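You operate a simulated robot arm through the tools that you are given. There is no shell and no other tool. Be economical: measure what you need, move in short steps, check, and stop when the job is done.

You are at the controls of a simulated robot arm. One attempt, no reset.

TASK
Stack the green cube that says "C 45" from the top of the packing bench on top of the green cube marked "521". Put the blue puck on the wall shelf over the prep bench. Open the top drawer of the measuring bench, take the small teal cube from the inside of the top drawer of the measuring bench and put it on top of the camera case, then shut the drawer. Put the grey cube on the top of the purple chest away on the top of the orange cabinet. Put one of the beige cubes from the second shelf from the bottom of the steel shelves on the pressure chart. Stack the red cube marked "C3" from the middle shelf of the steel shelves on top of the red cube labelled "T-17". Put one of the cream masks from the clear top of the long grey bench on top of the orange cube. Take the set-up card and put it on the blue folder. Press the down arrow key three times. Put the teal cube labelled "C2" from the clear top of the long grey bench on the glass plate there. The order is free.
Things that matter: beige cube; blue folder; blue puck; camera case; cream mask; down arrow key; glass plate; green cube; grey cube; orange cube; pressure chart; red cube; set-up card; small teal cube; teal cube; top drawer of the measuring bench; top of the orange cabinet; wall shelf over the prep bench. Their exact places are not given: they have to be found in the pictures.

It is judged by the outcome, as a careful person would: the job done as asked, and still so three seconds after it is handed in. It fails if anything else is knocked over, pushed out of place, dropped, spilled or broken.

THE ROBOT
A 7-joint arm with a two-finger parallel gripper on a trunk, on a base that drives. Base frame: it is fixed to the floor where the robot stands at the start and does not move with it; the origin is under the middle of the robot, x ahead of it, y to its left, z up; the surface under the hand at the start is at about z = 0.88. Lengths are in m, angles in rad, forces in N, time in s.
With the tool pointing down near the work surface it reaches from about 0.34 to 0.74 m from the robot's upright axis, wherever it stands. Its first joint turns from -2.496 to 2.496 rad. Places, roughly: beige cube [4.25, -0.5, 0.5]; blue folder [4.5, -2.5, 1]; blue puck (4x4x2 cm) [1.5, -0.2, 0.9]; camera case [2, -2.25, 1.25]; cream mask [0.25, -2, 1]; down arrow key [5.4, 2, 0.8]; glass plate [0.25, -2.25, 0.75]; green cube [0.5, -0.25, 1]; grey cube [3, -2.25, 1]; orange cube [0, -2, 1]; pressure chart [1.25, 0.5, 1]; red cube [4.5, -0.25, 1]; set-up card [4.75, 0.25, 1]; small teal cube (4x4x5 cm) [1.5, 0, 0.8]; teal cube [0, -2.25, 1]; top drawer of the measuring bench [1.5, -0.1, 0.8]; top of the orange cabinet [4.5, 0.3, 0.9]; wall shelf over the prep bench (100x16 cm) [-2, 0.28, 1.38]. Payload 3 kg.
The tool frame sits at the grasp point between the pads (the TCP): z along the fingers, y along the line on which they close. The tips reach 0.03 m beyond it. The gripper opens to 0.094 m. The fingers are 0.028 m wide and 0.01 m thick; the gripper's body (0.05 by 0.096 m) begins 0.055 m behind the TCP.
Orientation is that of the tool frame in the base frame, as a unit quaternion [x, y, z, w]. With the fingers straight down and closing along the base's y, the tool's x points along the base's -x, its y along +y and its z along -z.

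THE INTERFACE
- The arm moves only by the tool play_rows. Its argument "targets" is a list of rows, each a list of 7 numbers: the turn, a rotation vector about the tool's x, y, z in rad, then the shift along the tool's x, y, z in m, then the finger opening in m, from 0 to 0.094. In form: [[ax, ay, az, x, y, z, fingers], ...]. A call has 1 to 20 rows; each row shifts and turns the commanded pose from where the row before left it, along the tool's axes as they then stand. Each row takes 0.2 s and may step no farther than 0.05 m and 0.15 rad from the row before; otherwise, or with a gripper value out of range, the whole call is refused. Where a pose cannot be reached the arm comes as near as it can. A force on the tool above 40 N (or 10 N above the force at the start of the call, whichever is more), or a blocked arm, ends the call early, and 0.2 s more pass. Each finger travels about 0.045 m/s and halts on what it meets, pressing with about 33 N; the grip force reading is that of the motor and also rises with nothing between the fingers. The clock runs only during rows and for 0.2 s after the last one: add rows that do not move to give the fingers time. It gives the time, the measured TCP pose, the force on the tool (base axes), the opening and the grip force at its end, in the units of the frame above (readings bear some noise), with the torque about the TCP (base axes, N m) and any sound that the robot's microphone picked up.
- Cameras (640 x 400 px; columns grow to the right, rows downward): "scene" is now at [0.0371, 0.114, 1.7689]; the picture's right is [-0.40, -0.92, 0.00], its down [-0.71, 0.31, -0.63] and it looks along [0.58, -0.25, -0.77] (base axes); focal length 283 px, centre (320, 200). "wrist" rides on the gripper at [0.076, 0.014, -0.102] in the tool frame; the picture's right is [-0.18, 0.98, 0.00], its down [-0.75, -0.14, -0.64] and it looks along [-0.63, -0.12, 0.77] (tool axes); focal length 243 px, centre (320, 200).
- grab_frame(camera): a new picture of that camera. It takes no simulated time.
- lift_body(by): slides the trunk up (or, below 0, down) by that many m; the arm and the scene camera ride with it, the base frame stays. It gives what a move gives, with no picture.
- roll_base(legs): drives the robot by 1 to 6 legs, each [ahead, left, turn to the left] in m, m and rad, along the robot's own axes; the way and the turn of a leg run together, so that a leg with both is an arc; at most 1.5 m and 3.142 rad a leg. The arm and the cameras ride along, it lands a little off, and it stops where it bumps. It gives what a move gives.
- aim_head(pan, tilt): turns the head with the scene camera to pan (to the left, within 2.496 rad either way) and tilt (down, from -0.506 to 1.204), counted from straight ahead of the robot. It gives what a move gives.
- pixel_to_xyz(camera, pixels): for up to 12 pixels [column, row] of the newest picture of that camera ("zoom" is the newest enlarged one), the place [x, y, z] in the base frame of the surface seen there, good to about 0.002 m, but the place of the scene camera against the robot may be out by one fixed shift of up to 0.012 m in any direction. It takes no simulated time.
- zoom(camera, box): a new picture of the part [left, top, right, bottom] of that camera's present view, enlarged. It takes no simulated time.
- close_job(): hands the job in; it is judged then, once.

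Work in short steps. Measure before you move; look again where a grasp or a placing could have gone wrong, and mend it. You have 357 turns and 288 pictures in all, those below and enlarged ones among them. Open the gripper and draw the arm clear of the work before you hand the job in, unless the task says otherwise; then end with one line.

The tools are called after "Request:" as a command line: name --pt "numbers of a row" for each row, then --argument value for the rest, lists and objects as JSON in quotes. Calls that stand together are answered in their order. play_rows: Moves the arm, as the interface text tells. Its arguments: {"type":"object","properties":{"targets":{"type":"array"}},"required":["targets"]} The other tools are called the same way: lift_body (by) slides the trunk up or down; roll_base (legs) drives the base; aim_head (pan, tilt) turns the head that bears the scene camera; grab_frame (camera) takes a picture; pixel_to_xyz (camera, pixels) gives the place of the surface under pixels of a picture; zoom (camera, box) takes an enlarged picture of a part of a camera's view; close_job () hands the job in.

At the start:

```text
t: 0.0
position: [0.5814, -0.0637, 1.2009]
ee_rot: [0.0, 1.0, 0.0, -0.001]
ft_force: [0.3, 0.8, 0.2]
ft_torque: [-0.01, 0.0, -0.01]
opening: 0.0941
gripper_force: 0.0
trunk travel left (down, up): [-0.225, 0.165]
robot x, y, heading: [-0.0031, 0.0006, 0.004]
head pan, tilt: [-0.412, 0.881]
```

scene: 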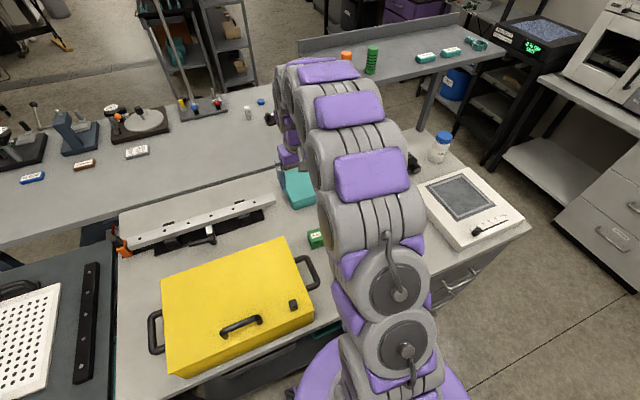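
wrist: 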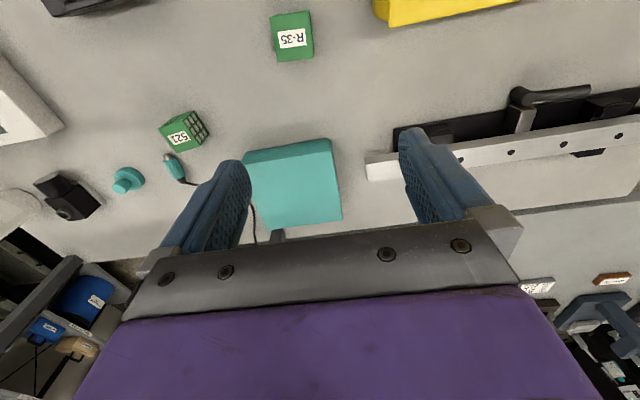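

I start by surveying the room with the head from the present place.

Request:
aim_head --pan 0 --tilt 0.4

Request:
grab_frame --camera "scene"

Request:
aim_head --pan 1.3 --tilt 0.4

Request:
grab_frame --camera "scene"

Request:
aim_head --pan 2.49 --tilt 0.4

Request:
grab_frame --camera "scene"

Request:
aim_head --pan -1.3 --tilt 0.4

Request:
grab_frame --camera "scene"

Request:
aim_head --pan -2.49 --tilt 0.4

Request:
grab_frame --camera "scene"

```text
t: 0.9
position: [0.5792, -0.0624, 1.2006]
ee_rot: [0.001, 1.0, -0.001, 0.0]
ft_force: [0.3, 0.3, 0.2]
ft_torque: [-0.01, -0.02, 0.02]
opening: 0.0941
gripper_force: 0.0
trunk travel left (down, up): [-0.225, 0.165]
robot x, y, heading: [0.0009, 0.0039, -0.002]
head pan, tilt: [0.0, 0.4]
```

```text
285 pictures are left
```

scene: 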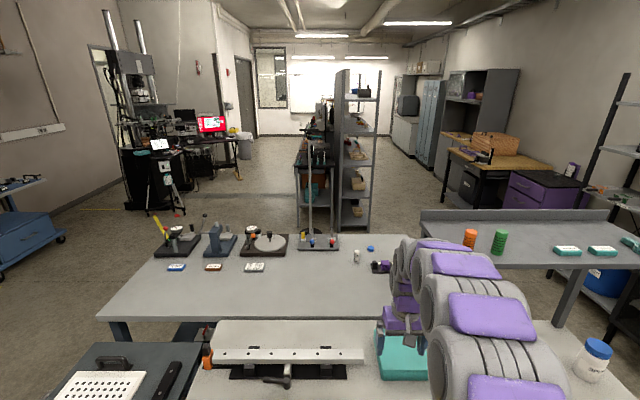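

```text
t: 2.4
position: [0.5796, -0.0642, 1.2019]
ee_rot: [0.0, 1.0, 0.001, 0.0]
ft_force: [0.3, -0.1, 0.2]
ft_torque: [0.0, 0.01, 0.02]
opening: 0.0941
gripper_force: 0.0
trunk travel left (down, up): [-0.225, 0.165]
robot x, y, heading: [-0.0025, -0.0016, 0.001]
head pan, tilt: [1.3, 0.4]
```

```text
284 pictures are left
```

scene: 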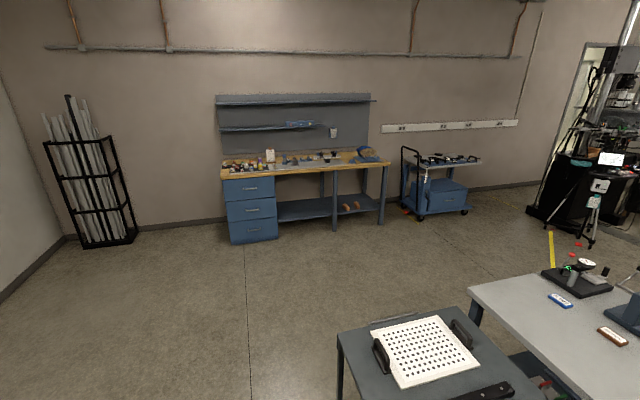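

```text
t: 3.8
position: [0.5797, -0.0635, 1.1995]
ee_rot: [0.0, 1.0, 0.0, 0.0]
ft_force: [0.7, 0.5, -0.6]
ft_torque: [0.0, 0.02, 0.02]
opening: 0.094
gripper_force: 0.1
trunk travel left (down, up): [-0.225, 0.165]
robot x, y, heading: [-0.0023, -0.0006, -0.001]
head pan, tilt: [2.491, 0.4]
```

```text
283 pictures are left
```

scene: 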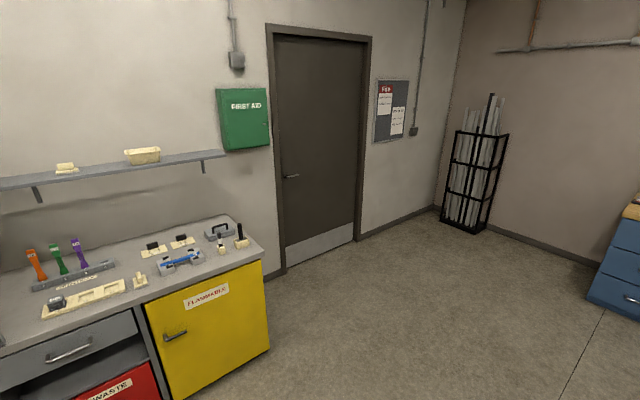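

```text
t: 6.9
position: [0.5796, -0.0637, 1.2008]
ee_rot: [0.0, 1.0, -0.001, 0.0]
ft_force: [-0.2, -0.7, -1.1]
ft_torque: [0.03, -0.04, -0.01]
opening: 0.0944
gripper_force: 0.1
trunk travel left (down, up): [-0.225, 0.165]
robot x, y, heading: [0.0021, 0.0005, -0.007]
head pan, tilt: [-1.3, 0.4]
```

```text
282 pictures are left
```

scene: 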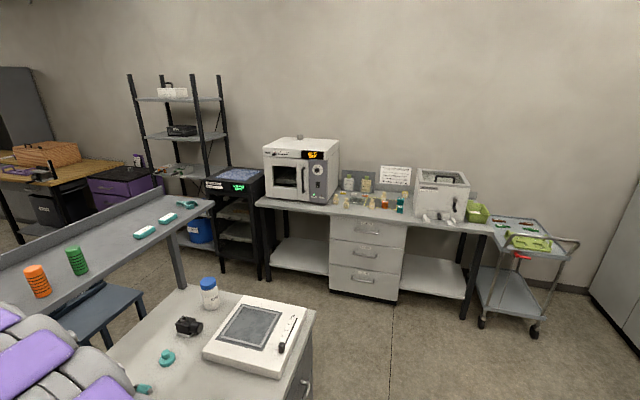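

```text
t: 8.3
position: [0.58, -0.0638, 1.2008]
ee_rot: [0.0, 1.0, 0.0, 0.0]
ft_force: [-0.3, -0.3, 0.2]
ft_torque: [-0.03, 0.0, 0.03]
opening: 0.0941
gripper_force: 0.1
trunk travel left (down, up): [-0.225, 0.165]
robot x, y, heading: [-0.001, -0.0022, 0.002]
head pan, tilt: [-2.491, 0.4]
```

```text
281 pictures are left
```

scene: 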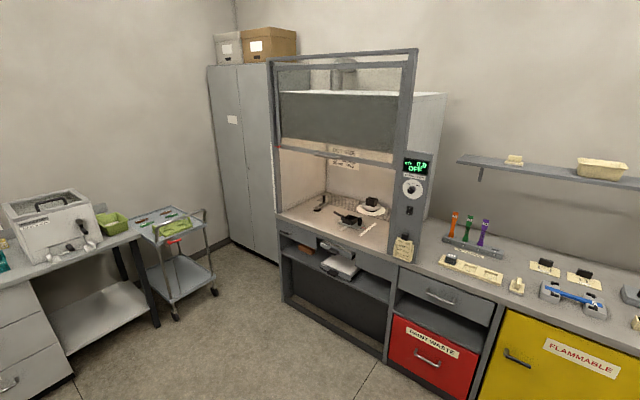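

Next I look down on the packing bench in front for the green cubes, from two head angles and with the wrist.

Request:
aim_head --pan 0.2 --tilt 1.0

Request:
grab_frame --camera "scene"

Request:
aim_head --pan -0.9 --tilt 1.0

Request:
grab_frame --camera "scene"

Request:
pixel_to_xyz --camera "wrist" --pixels '[[290, 20], [178, 130], [290, 55], [197, 130], [290, 170], [120, 175], [66, 195]]'

```text
t: 10.7
position: [0.5798, -0.0643, 1.2018]
ee_rot: [0.0, 1.0, 0.0, -0.001]
ft_force: [-0.6, 0.1, 0.1]
ft_torque: [0.02, 0.0, 0.0]
opening: 0.0938
gripper_force: 0.0
trunk travel left (down, up): [-0.225, 0.165]
robot x, y, heading: [-0.0025, -0.0032, -0.002]
head pan, tilt: [0.201, 1.0]
```

```text
280 pictures are left
```

scene: 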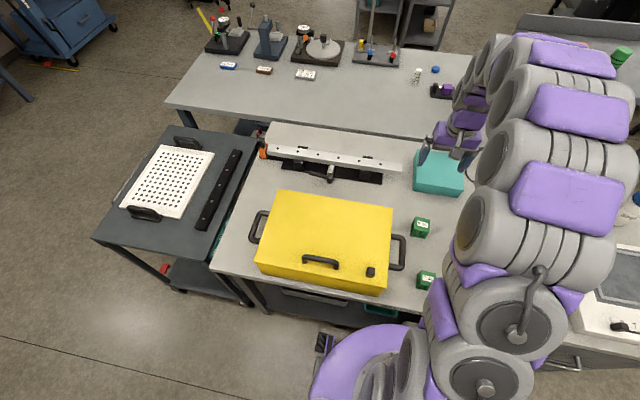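

```text
t: 12.0
position: [0.5807, -0.0635, 1.2017]
ee_rot: [0.0, 1.0, 0.0, 0.0]
ft_force: [0.0, -0.4, 0.0]
ft_torque: [0.01, 0.03, -0.02]
opening: 0.0937
gripper_force: 0.1
trunk travel left (down, up): [-0.225, 0.165]
robot x, y, heading: [-0.0014, -0.0004, 0.003]
head pan, tilt: [-0.901, 1.0]
```

```text
279 pictures are left
```

scene: 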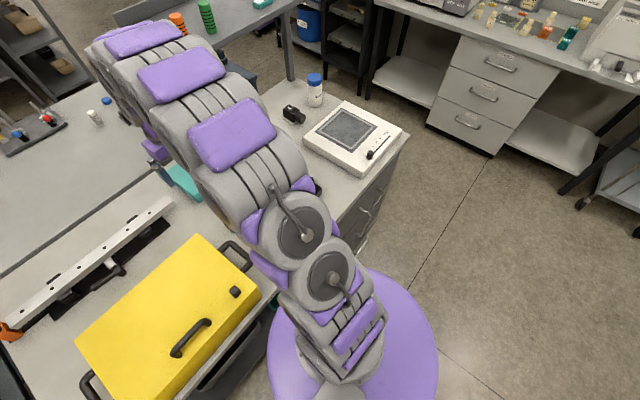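

```text
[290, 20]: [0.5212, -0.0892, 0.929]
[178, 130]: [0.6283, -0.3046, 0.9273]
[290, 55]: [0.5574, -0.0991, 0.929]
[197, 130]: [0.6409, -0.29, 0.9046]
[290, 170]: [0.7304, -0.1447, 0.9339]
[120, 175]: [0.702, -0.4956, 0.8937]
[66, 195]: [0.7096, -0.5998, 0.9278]
```

Two more green cubes at (420,228) and (427,280) in the pan 0.2 view; zoom there to read them.

Request:
aim_head --pan 0.2 --tilt 1.0

Request:
zoom --camera "scene" --box '[390, 200, 470, 300]'

Request:
pixel_to_xyz --camera "scene" --pixels '[[422, 222], [428, 274], [436, 69], [418, 74], [440, 90]]'

```text
t: 13.3
position: [0.5808, -0.0628, 1.2022]
ee_rot: [0.0, 1.0, 0.0, 0.0]
ft_force: [0.0, -0.5, 0.2]
ft_torque: [0.02, 0.0, 0.01]
opening: 0.094
gripper_force: 0.1
trunk travel left (down, up): [-0.225, 0.165]
robot x, y, heading: [0.0008, -0.0016, 0.0]
head pan, tilt: [0.201, 1.0]
```

```text
4.00 times, centred on (430, 250) of scene
```

zoom: 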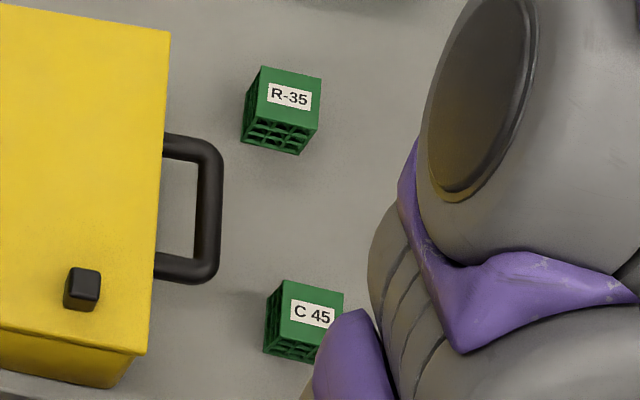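

```text
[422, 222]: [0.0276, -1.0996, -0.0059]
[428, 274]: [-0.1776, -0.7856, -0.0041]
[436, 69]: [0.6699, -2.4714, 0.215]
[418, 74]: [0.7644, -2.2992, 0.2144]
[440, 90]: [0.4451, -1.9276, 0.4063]
```

C 45 is the near cube. I measure it from the zoom.

Request:
pixel_to_xyz --camera "zoom" --pixels '[[284, 283], [342, 293], [278, 328], [300, 305], [261, 68], [320, 78], [314, 120], [282, 95], [180, 200]]'

Request:
grab_frame --camera "scene"

```text
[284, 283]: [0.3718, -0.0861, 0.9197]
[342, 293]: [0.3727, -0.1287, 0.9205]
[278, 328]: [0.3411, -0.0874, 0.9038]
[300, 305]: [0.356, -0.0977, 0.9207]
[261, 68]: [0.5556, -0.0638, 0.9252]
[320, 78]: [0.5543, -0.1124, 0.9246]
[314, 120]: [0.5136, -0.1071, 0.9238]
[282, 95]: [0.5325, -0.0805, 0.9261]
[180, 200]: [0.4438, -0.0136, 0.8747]
```

```text
277 pictures are left
```

scene: 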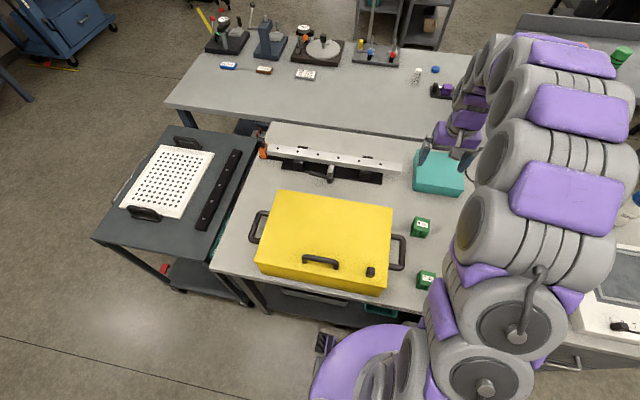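

C 45 stands at about (0.35,-0.107), top about 0.925; 521 at (0.635,-0.297). I move over C 45 at height and look with the wrist.

Request:
play_rows --pt "0 0 0 0.04 -0.01 0.01 0.094" --pt "0 0 0 0.04 -0.01 0.02 0.094" --pt "0 0 0 0.04 -0.01 0.02 0.094" --pt "0 0 0 0.04 -0.01 0.02 0.094" --pt "0 0 0 0.03 -0.003 0.02 0.094" --pt "0 0 0 0 0 0 0.094"

Request:
grab_frame --camera "wrist"

```text
t: 14.8
position: [0.3897, -0.1059, 1.1102]
ee_rot: [0.001, 1.0, 0.001, 0.0]
ft_force: [-0.5, 0.2, -0.2]
ft_torque: [0.0, -0.01, -0.01]
opening: 0.094
gripper_force: 0.1
trunk travel left (down, up): [-0.225, 0.165]
robot x, y, heading: [0.0027, -0.002, 0.004]
head pan, tilt: [0.201, 1.0]
```

```text
276 pictures are left
```

wrist: 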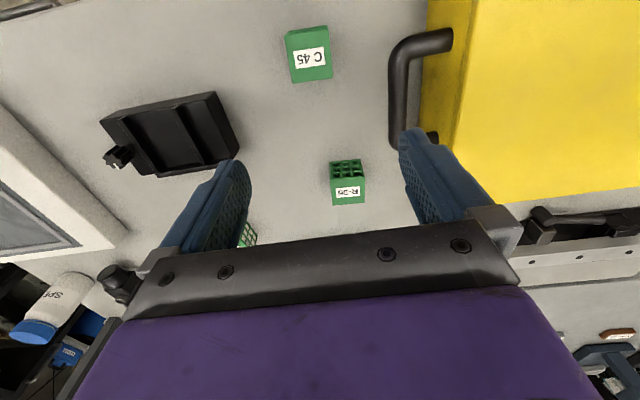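

C 45 is at (309,55); I measure its top corners.

Request:
pixel_to_xyz --camera "wrist" --pixels '[[287, 33], [326, 28], [331, 76], [293, 81], [309, 45], [390, 60], [260, 60]]'

```text
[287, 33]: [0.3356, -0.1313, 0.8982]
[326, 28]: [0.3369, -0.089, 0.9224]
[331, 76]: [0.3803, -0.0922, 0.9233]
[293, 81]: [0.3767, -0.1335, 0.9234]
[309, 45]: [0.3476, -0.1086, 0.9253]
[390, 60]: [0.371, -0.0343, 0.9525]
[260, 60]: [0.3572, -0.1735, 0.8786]
```

Centre is (0.357,-0.111), top 0.924. Descend to TCP z 0.914 and close.

Request:
play_rows --pt "0 0 0 0.033 -0.005 0.04 0.094" --pt "0 0 0 0 0 0.045 0.094" --pt "0 0 0 0 0 0.045 0.094" --pt "0 0 0 0 0 0.04 0.094" --pt "0 0 0 0 0 0.026 0.094" --pt "0 0 0 0 0 0 0.03" --pt "0 0 0 0 0 0 0.03" --pt "0 0 0 0 0 0 0.03" --pt "0 0 0 0 0 0 0.03"

```text
refused: row 1 steps farther than a row can; nothing moved
```

The first row was a bit too long; I split it.

Request:
play_rows --pt "0 0 0 0.033 -0.005 0.03 0.094" --pt "0 0 0 0 0 0.045 0.094" --pt "0 0 0 0 0 0.045 0.094" --pt "0 0 0 0 0 0.045 0.094" --pt "0 0 0 0 0 0.03 0.094" --pt "0 0 0 0 0 0 0.094" --pt "0 0 0 0 0 0 0.03" --pt "0 0 0 0 0 0 0.03" --pt "0 0 0 0 0 0 0.03" --pt "0 0 0 0 0 0 0.03"

```text
t: 16.9
position: [0.3575, -0.1089, 0.9152]
ee_rot: [0.0, 1.0, 0.0, 0.0]
ft_force: [0.4, -0.7, 1.7]
ft_torque: [-0.07, -0.01, 0.03]
opening: 0.0486
gripper_force: 32.6
trunk travel left (down, up): [-0.225, 0.165]
robot x, y, heading: [0.0014, 0.0005, 0.001]
head pan, tilt: [0.201, 1.0]
```

Gripped (opening 0.0486). Lift and move toward 521, then look.

Request:
play_rows --pt "0 0 0 0 0 -0.045 0.03" --pt "0 0 0 0 0 -0.045 0.03" --pt "0 0 0 0 0 -0.045 0.03" --pt "0 0 0 0 0 -0.045 0.03" --pt "0 0 0 -0.03 -0.035 0 0.03" --pt "0 0 0 -0.03 -0.035 0 0.03" --pt "0 0 0 -0.03 -0.035 0 0.03" --pt "0 0 0 -0.03 -0.035 0 0.03" --pt "0 0 0 -0.03 -0.035 0 0.03" --pt "0 0 0 0 0 0 0.03"

Request:
grab_frame --camera "wrist"

```text
t: 19.1
position: [0.5085, -0.2876, 1.0973]
ee_rot: [0.0, 1.0, 0.0, 0.001]
ft_force: [0.0, -0.3, -0.6]
ft_torque: [-0.04, -0.01, 0.02]
opening: 0.0482
gripper_force: 33.4
trunk travel left (down, up): [-0.225, 0.165]
robot x, y, heading: [0.0005, -0.0008, 0.004]
head pan, tilt: [0.201, 1.0]
```

```text
275 pictures are left
```

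wrist: 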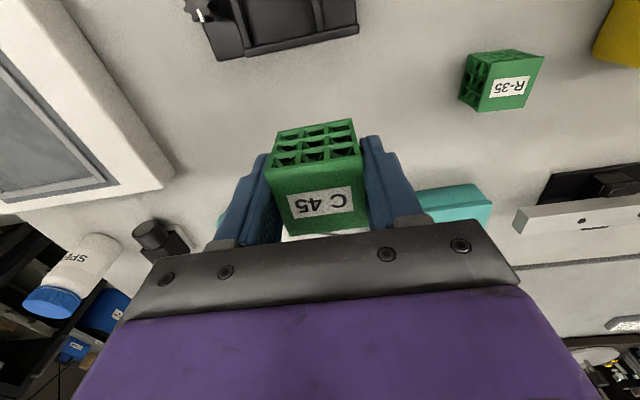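

The held cube hides 521; I shift left 0.19 so 521 shows beside the fingers.

Request:
play_rows --pt "0 0 0 0 0.045 0 0.03" --pt "0 0 0 0 0.045 0 0.03" --pt "0 0 0 0 0.045 0 0.03" --pt "0 0 0 0 0.045 0 0.03" --pt "0 0 0 0 0 0 0.03"

Request:
grab_frame --camera "wrist"

```text
t: 20.4
position: [0.5091, -0.1081, 1.0949]
ee_rot: [0.001, 1.0, 0.0, 0.0]
ft_force: [-0.1, -0.1, -0.6]
ft_torque: [-0.01, -0.02, -0.01]
opening: 0.0484
gripper_force: 33.2
trunk travel left (down, up): [-0.225, 0.165]
robot x, y, heading: [-0.0035, 0.0019, -0.001]
head pan, tilt: [0.201, 1.0]
```

```text
274 pictures are left
```

wrist: 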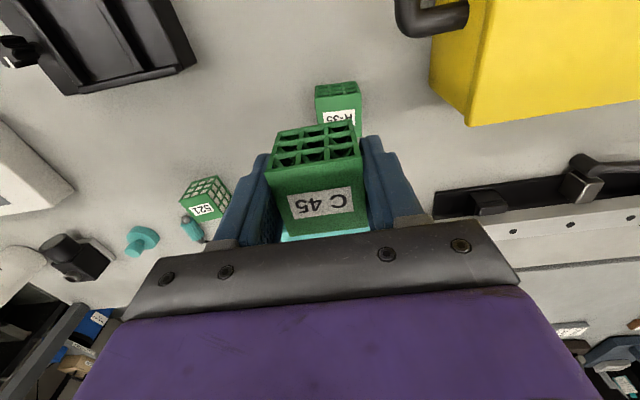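

521 shows at (205,195); zoom to see its corners.

Request:
zoom --camera "wrist" --box '[160, 160, 256, 220]'

```text
6.67 times, centred on (208, 190) of wrist
```

zoom: 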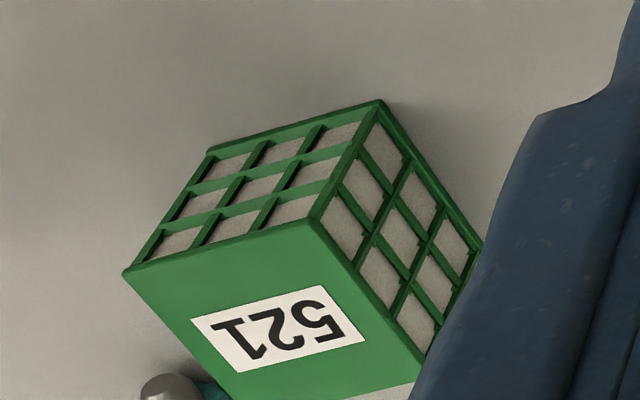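

Request:
pixel_to_xyz --camera "zoom" --pixels '[[130, 273], [308, 226], [418, 365], [340, 390], [270, 300], [230, 265], [300, 240], [380, 320]]'

```text
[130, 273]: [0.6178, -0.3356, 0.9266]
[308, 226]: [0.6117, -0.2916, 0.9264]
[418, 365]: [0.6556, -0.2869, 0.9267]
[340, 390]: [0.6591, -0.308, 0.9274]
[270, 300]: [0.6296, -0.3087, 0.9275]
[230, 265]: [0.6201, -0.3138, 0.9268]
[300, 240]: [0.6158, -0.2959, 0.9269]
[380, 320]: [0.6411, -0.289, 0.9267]
```

521's centre is (0.637,-0.311), turned about +0.11 rad. I check how the held cube sits by measuring its top corners.

Request:
pixel_to_xyz --camera "wrist" --pixels '[[275, 173], [359, 160], [286, 215], [364, 205], [278, 133], [353, 122], [320, 185], [320, 148]]'

```text
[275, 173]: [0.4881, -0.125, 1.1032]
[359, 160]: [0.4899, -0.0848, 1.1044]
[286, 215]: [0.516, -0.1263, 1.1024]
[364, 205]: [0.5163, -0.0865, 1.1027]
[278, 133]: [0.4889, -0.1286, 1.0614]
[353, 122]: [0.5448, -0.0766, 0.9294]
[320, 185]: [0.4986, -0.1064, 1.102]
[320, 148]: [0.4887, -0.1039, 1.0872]
```

Held cube centre is about (+0.002,+0.0025) from TCP, bottom 0.037 below it. I move over 521, yaw +0.15 and check.

Request:
play_rows --pt "0 0 0 -0.025 -0.041 0 0.03" --pt "0 0 0 -0.025 -0.041 0 0.03" --pt "0 0 0 -0.025 -0.041 0 0.03" --pt "0 0 0 -0.025 -0.041 0 0.03" --pt "0 0 0 -0.026 -0.0415 0 0.03" --pt "0 0 -0.14 0 0 0 0.03" --pt "0 0 0 0 0 0.045 0.03" --pt "0 0 0 0 0 0.035 0.03" --pt "0 0 0 0 0 0 0.03"

Request:
grab_frame --camera "wrist"

```text
t: 22.4
position: [0.634, -0.3122, 1.0154]
ee_rot: [-0.071, 0.997, 0.001, 0.0]
ft_force: [-0.6, 0.1, 0.4]
ft_torque: [0.02, 0.01, 0.03]
opening: 0.0483
gripper_force: 33.0
trunk travel left (down, up): [-0.225, 0.165]
robot x, y, heading: [0.0027, 0.0028, -0.002]
head pan, tilt: [0.201, 1.0]
```

```text
272 pictures are left
```

wrist: 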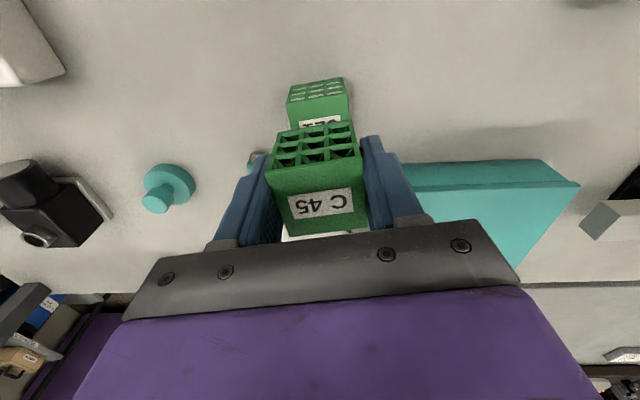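

Aligned well. Lower to 0.967 and read the force.

Request:
play_rows --pt "0 0 0 0 0 0.03 0.03" --pt "0 0 0 0 0 0.015 0.03" --pt "0 0 0 0 0 0.004 0.03" --pt "0 0 0 0 0 0.002 0.03"

```text
t: 23.4
position: [0.6338, -0.3126, 0.9623]
ee_rot: [-0.071, 0.997, 0.001, 0.0]
ft_force: [-0.2, -0.3, -0.7]
ft_torque: [0.0, -0.03, 0.0]
opening: 0.0482
gripper_force: 32.7
trunk travel left (down, up): [-0.225, 0.165]
robot x, y, heading: [0.0007, -0.0013, -0.003]
head pan, tilt: [0.201, 1.0]
```

No contact yet; step down by small amounts.

Request:
play_rows --pt "0 0 0 0 0 0.002 0.03" --pt "0 0 0 0 0 0 0.03"

Request:
grab_frame --camera "wrist"

```text
t: 23.9
position: [0.6339, -0.3126, 0.9623]
ee_rot: [-0.07, 0.998, 0.0, 0.001]
ft_force: [2.2, -1.0, 11.3]
ft_torque: [-0.06, -0.09, -0.01]
opening: 0.0485
gripper_force: 32.8
trunk travel left (down, up): [-0.225, 0.165]
robot x, y, heading: [-0.0006, 0.0004, -0.001]
head pan, tilt: [0.201, 1.0]
```

```text
271 pictures are left
```

wrist: 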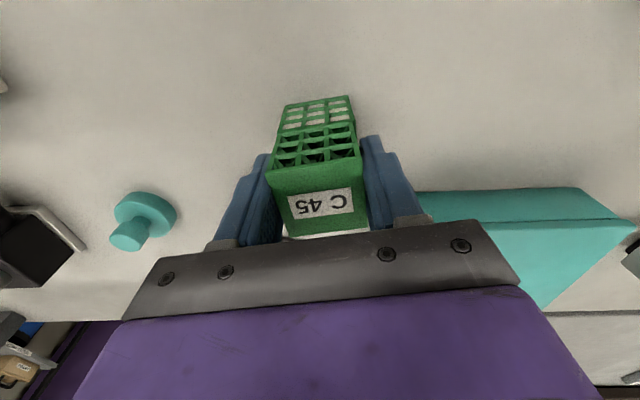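

Contact at 11 N, well aligned. Open and rise.

Request:
play_rows --pt "0 0 0 0 0 -0.001 0.06" --pt "0 0 0 0 0 0 0.07" --pt "0 0 0 0 0 0 0.08" --pt "0 0 0 0 0 0 0.085" --pt "0 0 0 0 0 -0.03 0.085" --pt "0 0 0 0 0 -0.045 0.094" --pt "0 0 0 0 0 -0.045 0.094" --pt "0 0 0 0.04 0 -0.02 0.094" --pt "0 0 0 0.04 0 0 0.094" --pt "0 0 0 0.04 0 0 0.094"

Request:
grab_frame --camera "wrist"

Request:
aim_head --pan -0.1 --tilt 0.75

Request:
grab_frame --camera "scene"

```text
t: 26.1
position: [0.5138, -0.3325, 1.1033]
ee_rot: [-0.071, 0.998, 0.001, 0.001]
ft_force: [0.0, -0.4, 0.5]
ft_torque: [0.0, 0.0, -0.01]
opening: 0.0939
gripper_force: 0.0
trunk travel left (down, up): [-0.225, 0.165]
robot x, y, heading: [0.0002, 0.0025, -0.002]
head pan, tilt: [0.201, 1.0]
```

```text
270 pictures are left
```

wrist: 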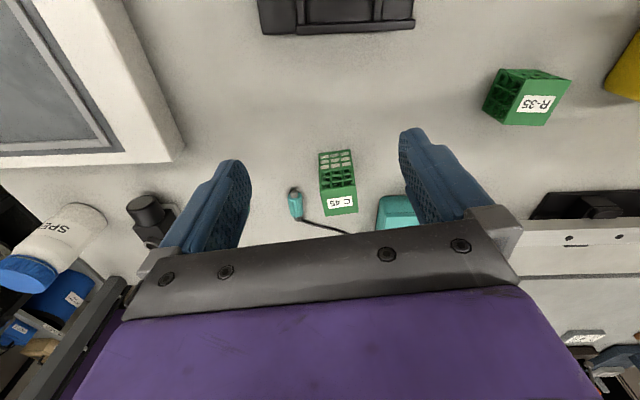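

```text
t: 26.9
position: [0.5155, -0.3306, 1.1025]
ee_rot: [-0.07, 0.998, 0.001, 0.0]
ft_force: [-0.7, 0.1, -0.2]
ft_torque: [-0.02, -0.05, 0.02]
opening: 0.0943
gripper_force: 0.1
trunk travel left (down, up): [-0.225, 0.165]
robot x, y, heading: [0.0029, 0.0005, -0.0]
head pan, tilt: [-0.099, 0.75]
```

```text
269 pictures are left
```

scene: 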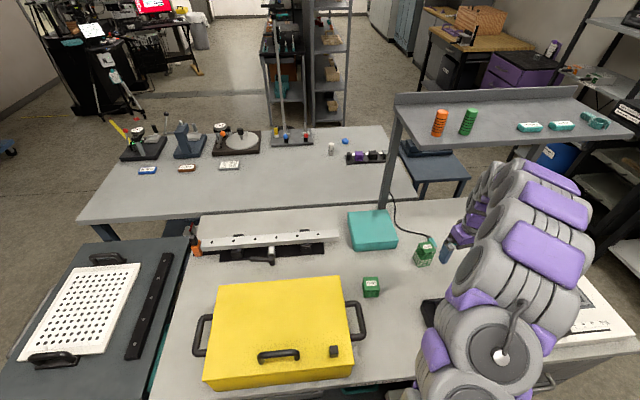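

The stack stands. Now I map the two benches and things from this scene view.

Request:
pixel_to_xyz --camera "scene" --pixels '[[345, 141], [383, 128], [82, 215], [185, 235], [400, 195], [148, 170], [188, 168], [228, 165], [470, 105], [60, 245], [330, 148], [250, 265]]'

Request:
zoom --camera "scene" --box '[120, 110, 400, 285]'

```text
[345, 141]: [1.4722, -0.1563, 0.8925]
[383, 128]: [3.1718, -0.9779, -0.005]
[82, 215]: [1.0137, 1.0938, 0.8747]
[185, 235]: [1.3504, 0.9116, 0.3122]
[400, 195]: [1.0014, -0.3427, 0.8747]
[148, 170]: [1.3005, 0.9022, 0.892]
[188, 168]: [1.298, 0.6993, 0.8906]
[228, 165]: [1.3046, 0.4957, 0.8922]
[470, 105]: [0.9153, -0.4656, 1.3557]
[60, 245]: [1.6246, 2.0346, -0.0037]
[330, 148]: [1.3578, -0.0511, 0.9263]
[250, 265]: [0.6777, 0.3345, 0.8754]
```

```text
2.29 times, centred on (260, 198) of scene
```

zoom: 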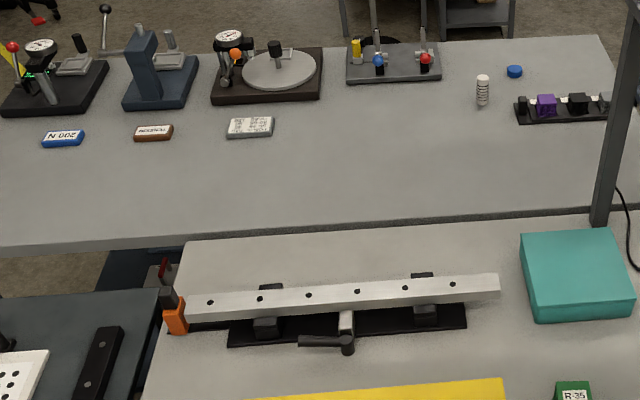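

Next I look closely at the long grey bench to the right.

Request:
aim_head --pan -1.35 --tilt 0.5

Request:
grab_frame --camera "scene"

Request:
zoom --camera "scene" --box '[290, 100, 530, 250]'

```text
t: 28.4
position: [0.5162, -0.3305, 1.1025]
ee_rot: [-0.071, 0.997, 0.001, 0.0]
ft_force: [0.4, -0.7, -0.8]
ft_torque: [0.01, 0.02, 0.0]
opening: 0.0939
gripper_force: 0.2
trunk travel left (down, up): [-0.225, 0.165]
robot x, y, heading: [-0.0003, -0.0008, 0.0]
head pan, tilt: [-1.349, 0.499]
```

```text
267 pictures are left
```

scene: 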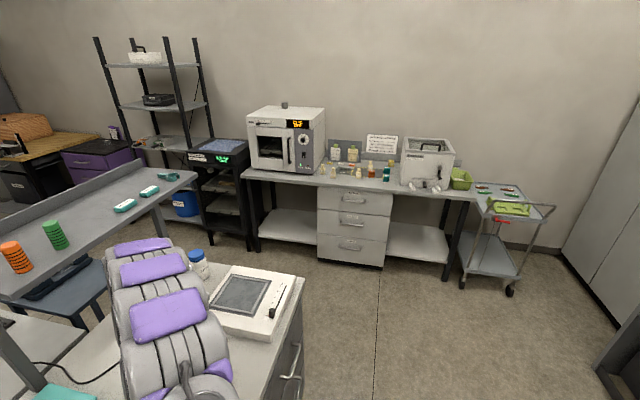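

```text
2.67 times, centred on (410, 175) of scene
```

zoom: 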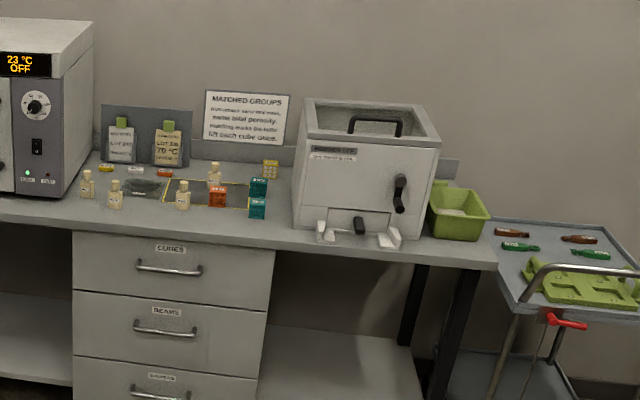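

Measure bench front edge and floor features.

Request:
pixel_to_xyz --camera "scene" --pixels '[[245, 178], [475, 200], [350, 183], [381, 175], [270, 330], [300, 275], [190, 180], [225, 155], [8, 250], [195, 170], [100, 265], [380, 300]]'

Request:
pixel_to_xyz --camera "zoom" --pixels '[[115, 195], [182, 195], [88, 185], [217, 172], [218, 190], [259, 185], [257, 205], [145, 187], [200, 190], [165, 173], [271, 168], [350, 240]]'

```text
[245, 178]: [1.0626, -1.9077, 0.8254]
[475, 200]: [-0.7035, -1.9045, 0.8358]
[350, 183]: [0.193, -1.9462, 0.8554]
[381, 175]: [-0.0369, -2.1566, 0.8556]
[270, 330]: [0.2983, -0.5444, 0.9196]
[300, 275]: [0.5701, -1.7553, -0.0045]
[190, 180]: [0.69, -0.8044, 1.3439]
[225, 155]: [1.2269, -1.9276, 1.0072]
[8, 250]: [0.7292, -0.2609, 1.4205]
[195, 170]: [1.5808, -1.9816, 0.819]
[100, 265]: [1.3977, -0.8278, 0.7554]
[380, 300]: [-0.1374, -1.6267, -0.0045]
```

```text
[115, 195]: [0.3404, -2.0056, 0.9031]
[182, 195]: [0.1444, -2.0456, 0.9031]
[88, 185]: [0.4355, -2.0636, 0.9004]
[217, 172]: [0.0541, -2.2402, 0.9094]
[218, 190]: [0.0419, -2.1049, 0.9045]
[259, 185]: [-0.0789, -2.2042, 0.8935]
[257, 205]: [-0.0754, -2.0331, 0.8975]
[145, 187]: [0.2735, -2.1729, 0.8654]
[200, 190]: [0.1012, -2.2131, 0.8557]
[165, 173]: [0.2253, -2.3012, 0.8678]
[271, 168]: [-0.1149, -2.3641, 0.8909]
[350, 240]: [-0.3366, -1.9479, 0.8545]
```

Bench top at about z 0.857, front edge y=-1.905, objects around x −0.1…0.45. I back off, turn right and drive to stand in front of it, keeping a stop short.

Request:
roll_base --legs '[[-0.45, 0, 0], [0, 0, -1.571], [1.05, 0, 0], [0, 0.55, 0]]'

Request:
aim_head --pan 0 --tilt 0.7

Request:
grab_frame --camera "scene"

```text
t: 42.7
position: [-0.2249, -1.6096, 1.1072]
ee_rot: [0.641, 0.768, 0.0, -0.003]
ft_force: [1.1, -3.8, 0.0]
ft_torque: [0.22, 0.09, 0.0]
opening: 0.094
gripper_force: 0.0
trunk travel left (down, up): [-0.225, 0.165]
robot x, y, heading: [0.078, -1.0825, -1.535]
head pan, tilt: [-1.349, 0.499]
```

```text
t: 44.2
position: [-0.2113, -1.6039, 1.1114]
ee_rot: [0.643, 0.766, -0.006, -0.007]
ft_force: [-0.2, -0.2, -0.2]
ft_torque: [0.02, 0.02, 0.01]
opening: 0.094
gripper_force: 0.0
trunk travel left (down, up): [-0.225, 0.165]
robot x, y, heading: [0.0766, -1.0842, -1.537]
head pan, tilt: [0.0, 0.7]
```

```text
265 pictures are left
```

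scene: 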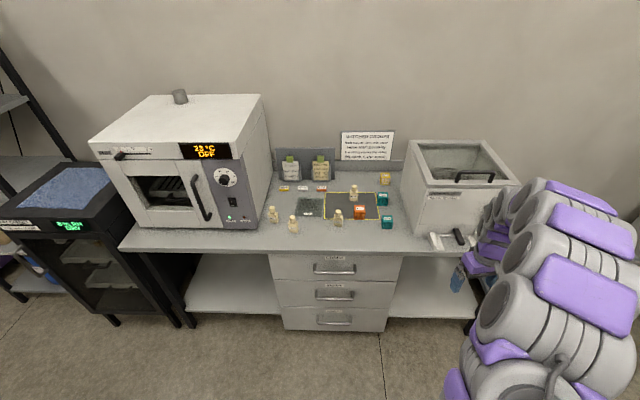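

Good view. Zoom into the objects and measure.

Request:
zoom --camera "scene" --box '[256, 140, 416, 240]'

Request:
pixel_to_xyz --camera "scene" --pixels '[[312, 207], [387, 217], [382, 195], [360, 207], [354, 187], [339, 212], [293, 217], [273, 209], [385, 174], [426, 230], [340, 196], [265, 200]]'

```text
4.00 times, centred on (336, 190) of scene
```

zoom: 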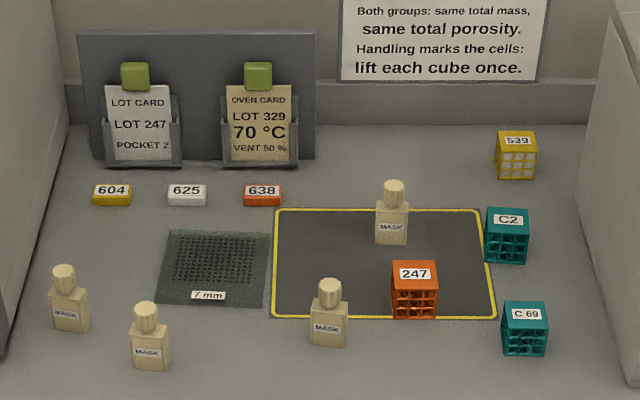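

```text
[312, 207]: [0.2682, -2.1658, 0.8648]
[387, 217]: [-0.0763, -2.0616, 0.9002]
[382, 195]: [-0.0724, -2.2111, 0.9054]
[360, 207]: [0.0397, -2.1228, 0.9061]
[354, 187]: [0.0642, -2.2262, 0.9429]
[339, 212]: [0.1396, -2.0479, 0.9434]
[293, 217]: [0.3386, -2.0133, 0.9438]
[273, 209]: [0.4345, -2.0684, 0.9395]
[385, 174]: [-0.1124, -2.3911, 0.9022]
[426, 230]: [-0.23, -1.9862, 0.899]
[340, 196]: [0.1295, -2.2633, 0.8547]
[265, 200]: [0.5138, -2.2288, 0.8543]
```

Identified: C2 at (-0.072,-2.21), orange 247 at (0.04,-2.12), glass plate "7 mm" at (0.27,-2.17), masks in front. I square the tool to the room, bring it to the middle, then drive ahead.

Request:
play_rows --pt "0 0 0.1 0 0 -0.03 0.094" --pt "0 0 0.074 0 0 -0.03 0.094" --pt "0 0 0 0 0.045 0 0.094" --pt "0 0 0 0 0.045 0 0.094" --pt "0 0 0 0 0.045 0 0.094" --pt "0 0 0 0 0.045 0 0.094" --pt "0 0 0 0 0.045 0 0.094" --pt "0 0 0 0 0.045 0 0.094" --pt "0 0 0 0 0 0 0.094"

Request:
roll_base --legs '[[0.45, 0, -0.034]]'

Request:
grab_frame --camera "wrist"

```text
t: 46.2
position: [0.063, -1.6026, 1.1656]
ee_rot: [0.705, 0.709, -0.008, -0.008]
ft_force: [-0.3, -0.4, 0.3]
ft_torque: [-0.02, 0.02, 0.02]
opening: 0.0938
gripper_force: 0.0
trunk travel left (down, up): [-0.225, 0.165]
robot x, y, heading: [0.0781, -1.0813, -1.531]
head pan, tilt: [0.0, 0.7]
```

```text
t: 48.9
position: [0.0316, -2.0585, 1.163]
ee_rot: [0.72, 0.694, -0.002, -0.003]
ft_force: [-0.4, 0.1, 0.4]
ft_torque: [0.0, -0.05, -0.02]
opening: 0.0941
gripper_force: 0.1
trunk travel left (down, up): [-0.225, 0.165]
robot x, y, heading: [0.0854, -1.5383, -1.576]
head pan, tilt: [0.0, 0.7]
```

```text
263 pictures are left
```

wrist: 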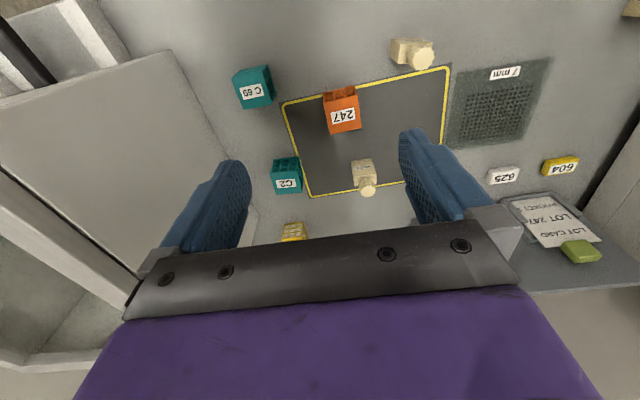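

Measure C2, C 69, 247, plate and masks with the wrist camera.

Request:
pixel_to_xyz --camera "wrist" --pixels '[[273, 178], [301, 174], [301, 191], [277, 194], [326, 113], [354, 107], [360, 127], [330, 133], [456, 71], [548, 60], [453, 143], [527, 143]]'

Request:
zoom --camera "wrist" --box '[220, 20, 476, 200]'

```text
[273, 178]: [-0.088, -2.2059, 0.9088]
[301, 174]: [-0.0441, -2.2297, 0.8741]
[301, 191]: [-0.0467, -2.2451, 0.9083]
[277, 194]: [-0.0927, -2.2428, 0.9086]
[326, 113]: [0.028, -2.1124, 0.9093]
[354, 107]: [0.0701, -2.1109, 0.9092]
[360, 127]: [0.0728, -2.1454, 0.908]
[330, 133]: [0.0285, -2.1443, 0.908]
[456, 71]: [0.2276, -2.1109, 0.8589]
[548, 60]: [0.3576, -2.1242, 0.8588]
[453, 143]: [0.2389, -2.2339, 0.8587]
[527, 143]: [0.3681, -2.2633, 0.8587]
```

```text
2.22 times, centred on (348, 110) of wrist
```

zoom: 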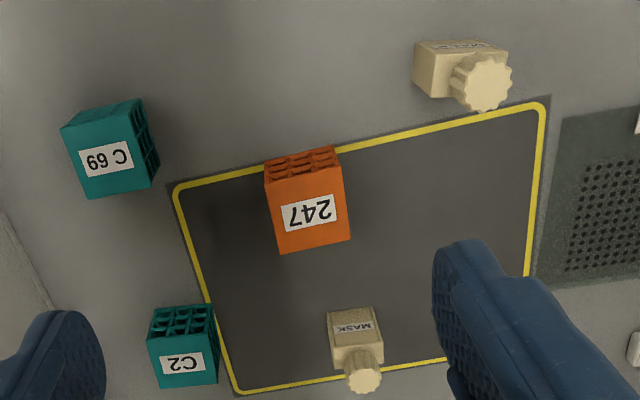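

C2 centre about (-0.068,-2.225). I check the nearby white box's edge for clearance.

Request:
pixel_to_xyz --camera "wrist" --pixels '[[170, 55], [165, 62], [205, 130], [235, 170], [225, 160], [10, 120], [100, 240], [180, 100]]'

```text
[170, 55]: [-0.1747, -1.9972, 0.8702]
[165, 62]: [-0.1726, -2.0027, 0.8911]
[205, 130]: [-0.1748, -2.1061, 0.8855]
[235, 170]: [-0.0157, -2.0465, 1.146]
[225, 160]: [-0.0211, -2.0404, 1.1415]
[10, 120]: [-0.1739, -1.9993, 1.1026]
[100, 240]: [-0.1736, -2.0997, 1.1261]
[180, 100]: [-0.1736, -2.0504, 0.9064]
```

Box side is at x=-0.174, so 0.10 clearance; OK. Move above C2.

Request:
play_rows --pt "0 0 -0.037 0 0 0 0.08" --pt "0 0 0 -0.03 -0.02 0.02 0.08" --pt "0 0 0 -0.035 -0.02 0.02 0.08" --pt "0 0 0 -0.035 -0.02 0.02 0.08" --pt "0 0 0 -0.035 -0.02 0.02 0.08" --pt "0 0 0 -0.015 -0.02 0.02 0.08" --pt "0 0 0 0 0 0 0.08"

Request:
grab_frame --camera "wrist"

```text
t: 50.5
position: [-0.0671, -2.2053, 1.0652]
ee_rot: [0.708, 0.706, -0.005, -0.005]
ft_force: [-0.9, 0.1, 0.5]
ft_torque: [0.0, -0.06, -0.01]
opening: 0.08
gripper_force: 0.1
trunk travel left (down, up): [-0.225, 0.165]
robot x, y, heading: [0.0831, -1.5396, -1.572]
head pan, tilt: [0.0, 0.7]
```

```text
261 pictures are left
```

wrist: 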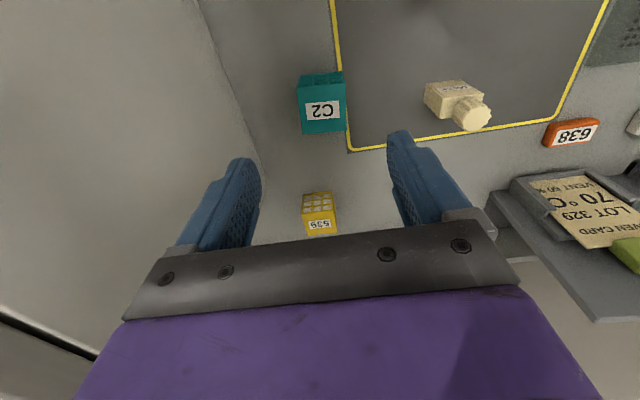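

Request:
zoom --camera "wrist" --box '[272, 60, 368, 120]'

Request:
pixel_to_xyz --camera "wrist" --pixels '[[301, 87], [343, 83], [346, 130], [303, 133], [322, 108], [322, 75], [270, 120]]'

```text
6.67 times, centred on (320, 90) of wrist
```

zoom: 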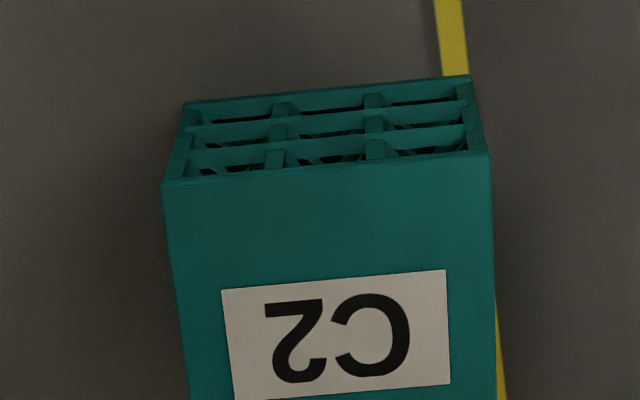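

```text
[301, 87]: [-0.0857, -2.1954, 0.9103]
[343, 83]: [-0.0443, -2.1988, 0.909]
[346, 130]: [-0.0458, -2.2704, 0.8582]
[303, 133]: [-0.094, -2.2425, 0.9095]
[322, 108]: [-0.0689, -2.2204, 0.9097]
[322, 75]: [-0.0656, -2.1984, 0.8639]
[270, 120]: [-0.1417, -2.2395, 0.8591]
```

C2 centre (-0.069,-2.2195), top 0.9095, yaw ≈-0.08. Descend and grip.

Request:
play_rows --pt "0 0 0 -0.0142 -0.002 0.03 0.08" --pt "0 0 0.08 0 0 0.04 0.08" --pt "0 0 0 0 0 0.045 0.08" --pt "0 0 0 0 0 0.04 0.08" --pt "0 0 0 0 0 0.016 0.08" --pt "0 0 0 0 0 0 0.08" --pt "0 0 0 0 0 0 0.03" --pt "0 0 0 0 0 0 0.03" --pt "0 0 0 0 0 0 0.03" --pt "0 0 0 0 0 0 0.03"

```text
t: 52.7
position: [-0.0512, -2.2198, 0.8963]
ee_rot: [0.734, 0.679, -0.011, -0.009]
ft_force: [0.2, 0.3, 0.2]
ft_torque: [0.0, 0.01, 0.01]
opening: 0.0538
gripper_force: 32.8
trunk travel left (down, up): [-0.225, 0.165]
robot x, y, heading: [0.0862, -1.5401, -1.566]
head pan, tilt: [0.0, 0.7]
```

The TCP reads x=-0.051, off by 17 mm from command; I check with a picture.

Request:
grab_frame --camera "wrist"

Request:
zoom --camera "scene" --box '[240, 160, 560, 360]'

```text
259 pictures are left
```

wrist: 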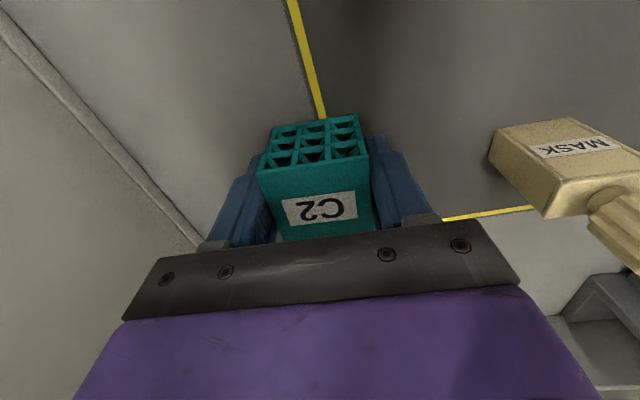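

```text
2.00 times, centred on (400, 260) of scene
```

zoom: 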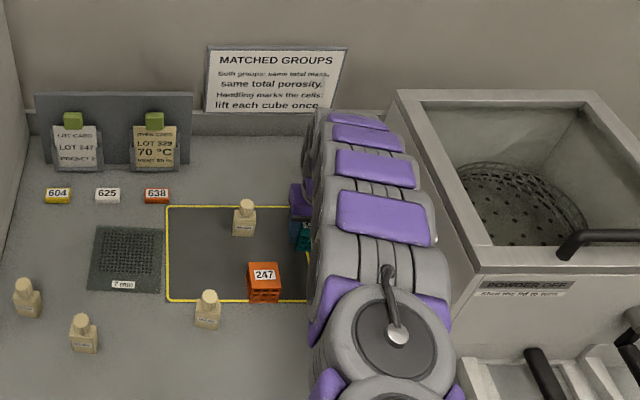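

The arm's elbow seems to have leaned on the white box. I lift straight up with a shift away (+x), then check the box's place.

Request:
play_rows --pt "0 0 0 0 0.018 -0.02 0.03" --pt "0 0 0 0 0.01 -0.04 0.03" --pt "0 0 0 0 0.01 -0.045 0.03" --pt "0 0 0 0 0.03 -0.035 0.03" --pt "0 0 0 0 0.045 0 0.03" --pt "0 0 0 0 0.045 0 0.03" --pt "0 0 0 0 0.045 0 0.03" --pt "0 0 0 0 0 0 0.03"

Request:
grab_frame --camera "wrist"

Request:
grab_frame --camera "scene"

```text
t: 54.5
position: [0.1499, -2.2366, 1.0327]
ee_rot: [0.735, 0.678, -0.01, -0.009]
ft_force: [0.1, 0.8, -1.5]
ft_torque: [0.03, 0.01, 0.02]
opening: 0.0538
gripper_force: 32.8
trunk travel left (down, up): [-0.225, 0.165]
robot x, y, heading: [0.0834, -1.5352, -1.574]
head pan, tilt: [0.0, 0.7]
```

```text
257 pictures are left
```

wrist: 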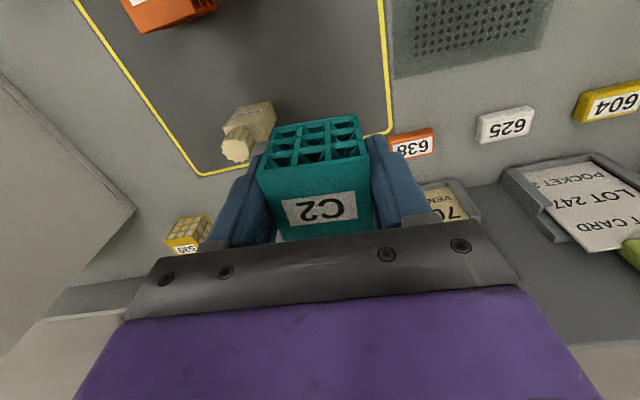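

```text
256 pictures are left
```

scene: 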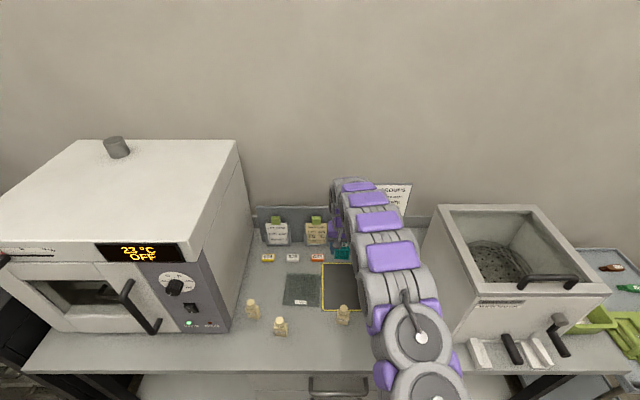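

Check the box's side face again.

Request:
pixel_to_xyz --camera "wrist" --pixels '[[40, 150], [80, 220], [30, 100], [399, 75], [540, 50], [555, 2], [398, 20], [470, 25], [190, 240]]'

Request:
pixel_to_xyz --camera "scene" --pixels '[[297, 275], [317, 278], [294, 304], [282, 300], [322, 272], [290, 290], [300, 302]]'

```text
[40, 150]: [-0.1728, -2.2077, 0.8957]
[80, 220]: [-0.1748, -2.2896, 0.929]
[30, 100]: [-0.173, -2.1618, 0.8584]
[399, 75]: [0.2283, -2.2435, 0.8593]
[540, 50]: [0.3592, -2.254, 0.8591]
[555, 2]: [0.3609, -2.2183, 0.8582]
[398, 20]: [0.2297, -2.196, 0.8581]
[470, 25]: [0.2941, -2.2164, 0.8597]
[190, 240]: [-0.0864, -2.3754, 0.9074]
```

```text
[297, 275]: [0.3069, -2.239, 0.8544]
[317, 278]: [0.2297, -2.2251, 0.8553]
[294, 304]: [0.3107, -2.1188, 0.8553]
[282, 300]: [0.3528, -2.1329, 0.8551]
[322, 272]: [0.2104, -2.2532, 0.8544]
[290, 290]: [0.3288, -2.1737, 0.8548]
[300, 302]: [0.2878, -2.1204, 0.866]
```

The box has not moved (still x=-0.173). Plate centre is (0.293,-2.178); I straighten the small tilt and carry C2 above it.

Request:
play_rows --pt "-0.027 0 0 0 0 0 0.03" --pt "0 0 0 0.02 0.04 0 0.03" --pt "0 0 0 0.02 0.04 0 0.03" --pt "0 0 0 0.02 0.04 0 0.03" --pt "0 0 0 0.01 0.018 0 0.03" --pt "0 0 0 0 0 0.03 0.03" --pt "0 0 0 0 0 0.03 0.03" --pt "0 0 0 0 0 0 0.03"

Request:
grab_frame --camera "wrist"

```text
t: 56.3
position: [0.2945, -2.1761, 0.9697]
ee_rot: [0.734, 0.679, -0.002, 0.001]
ft_force: [0.5, 0.1, -0.8]
ft_torque: [0.01, -0.02, 0.0]
opening: 0.0539
gripper_force: 33.1
trunk travel left (down, up): [-0.225, 0.165]
robot x, y, heading: [0.0847, -1.537, -1.572]
head pan, tilt: [0.0, 0.7]
```

```text
255 pictures are left
```

wrist: 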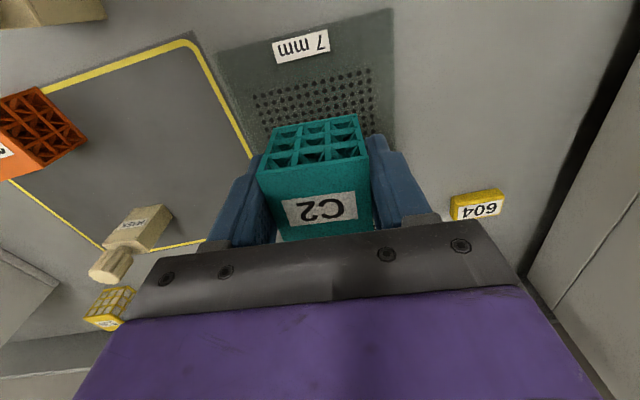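

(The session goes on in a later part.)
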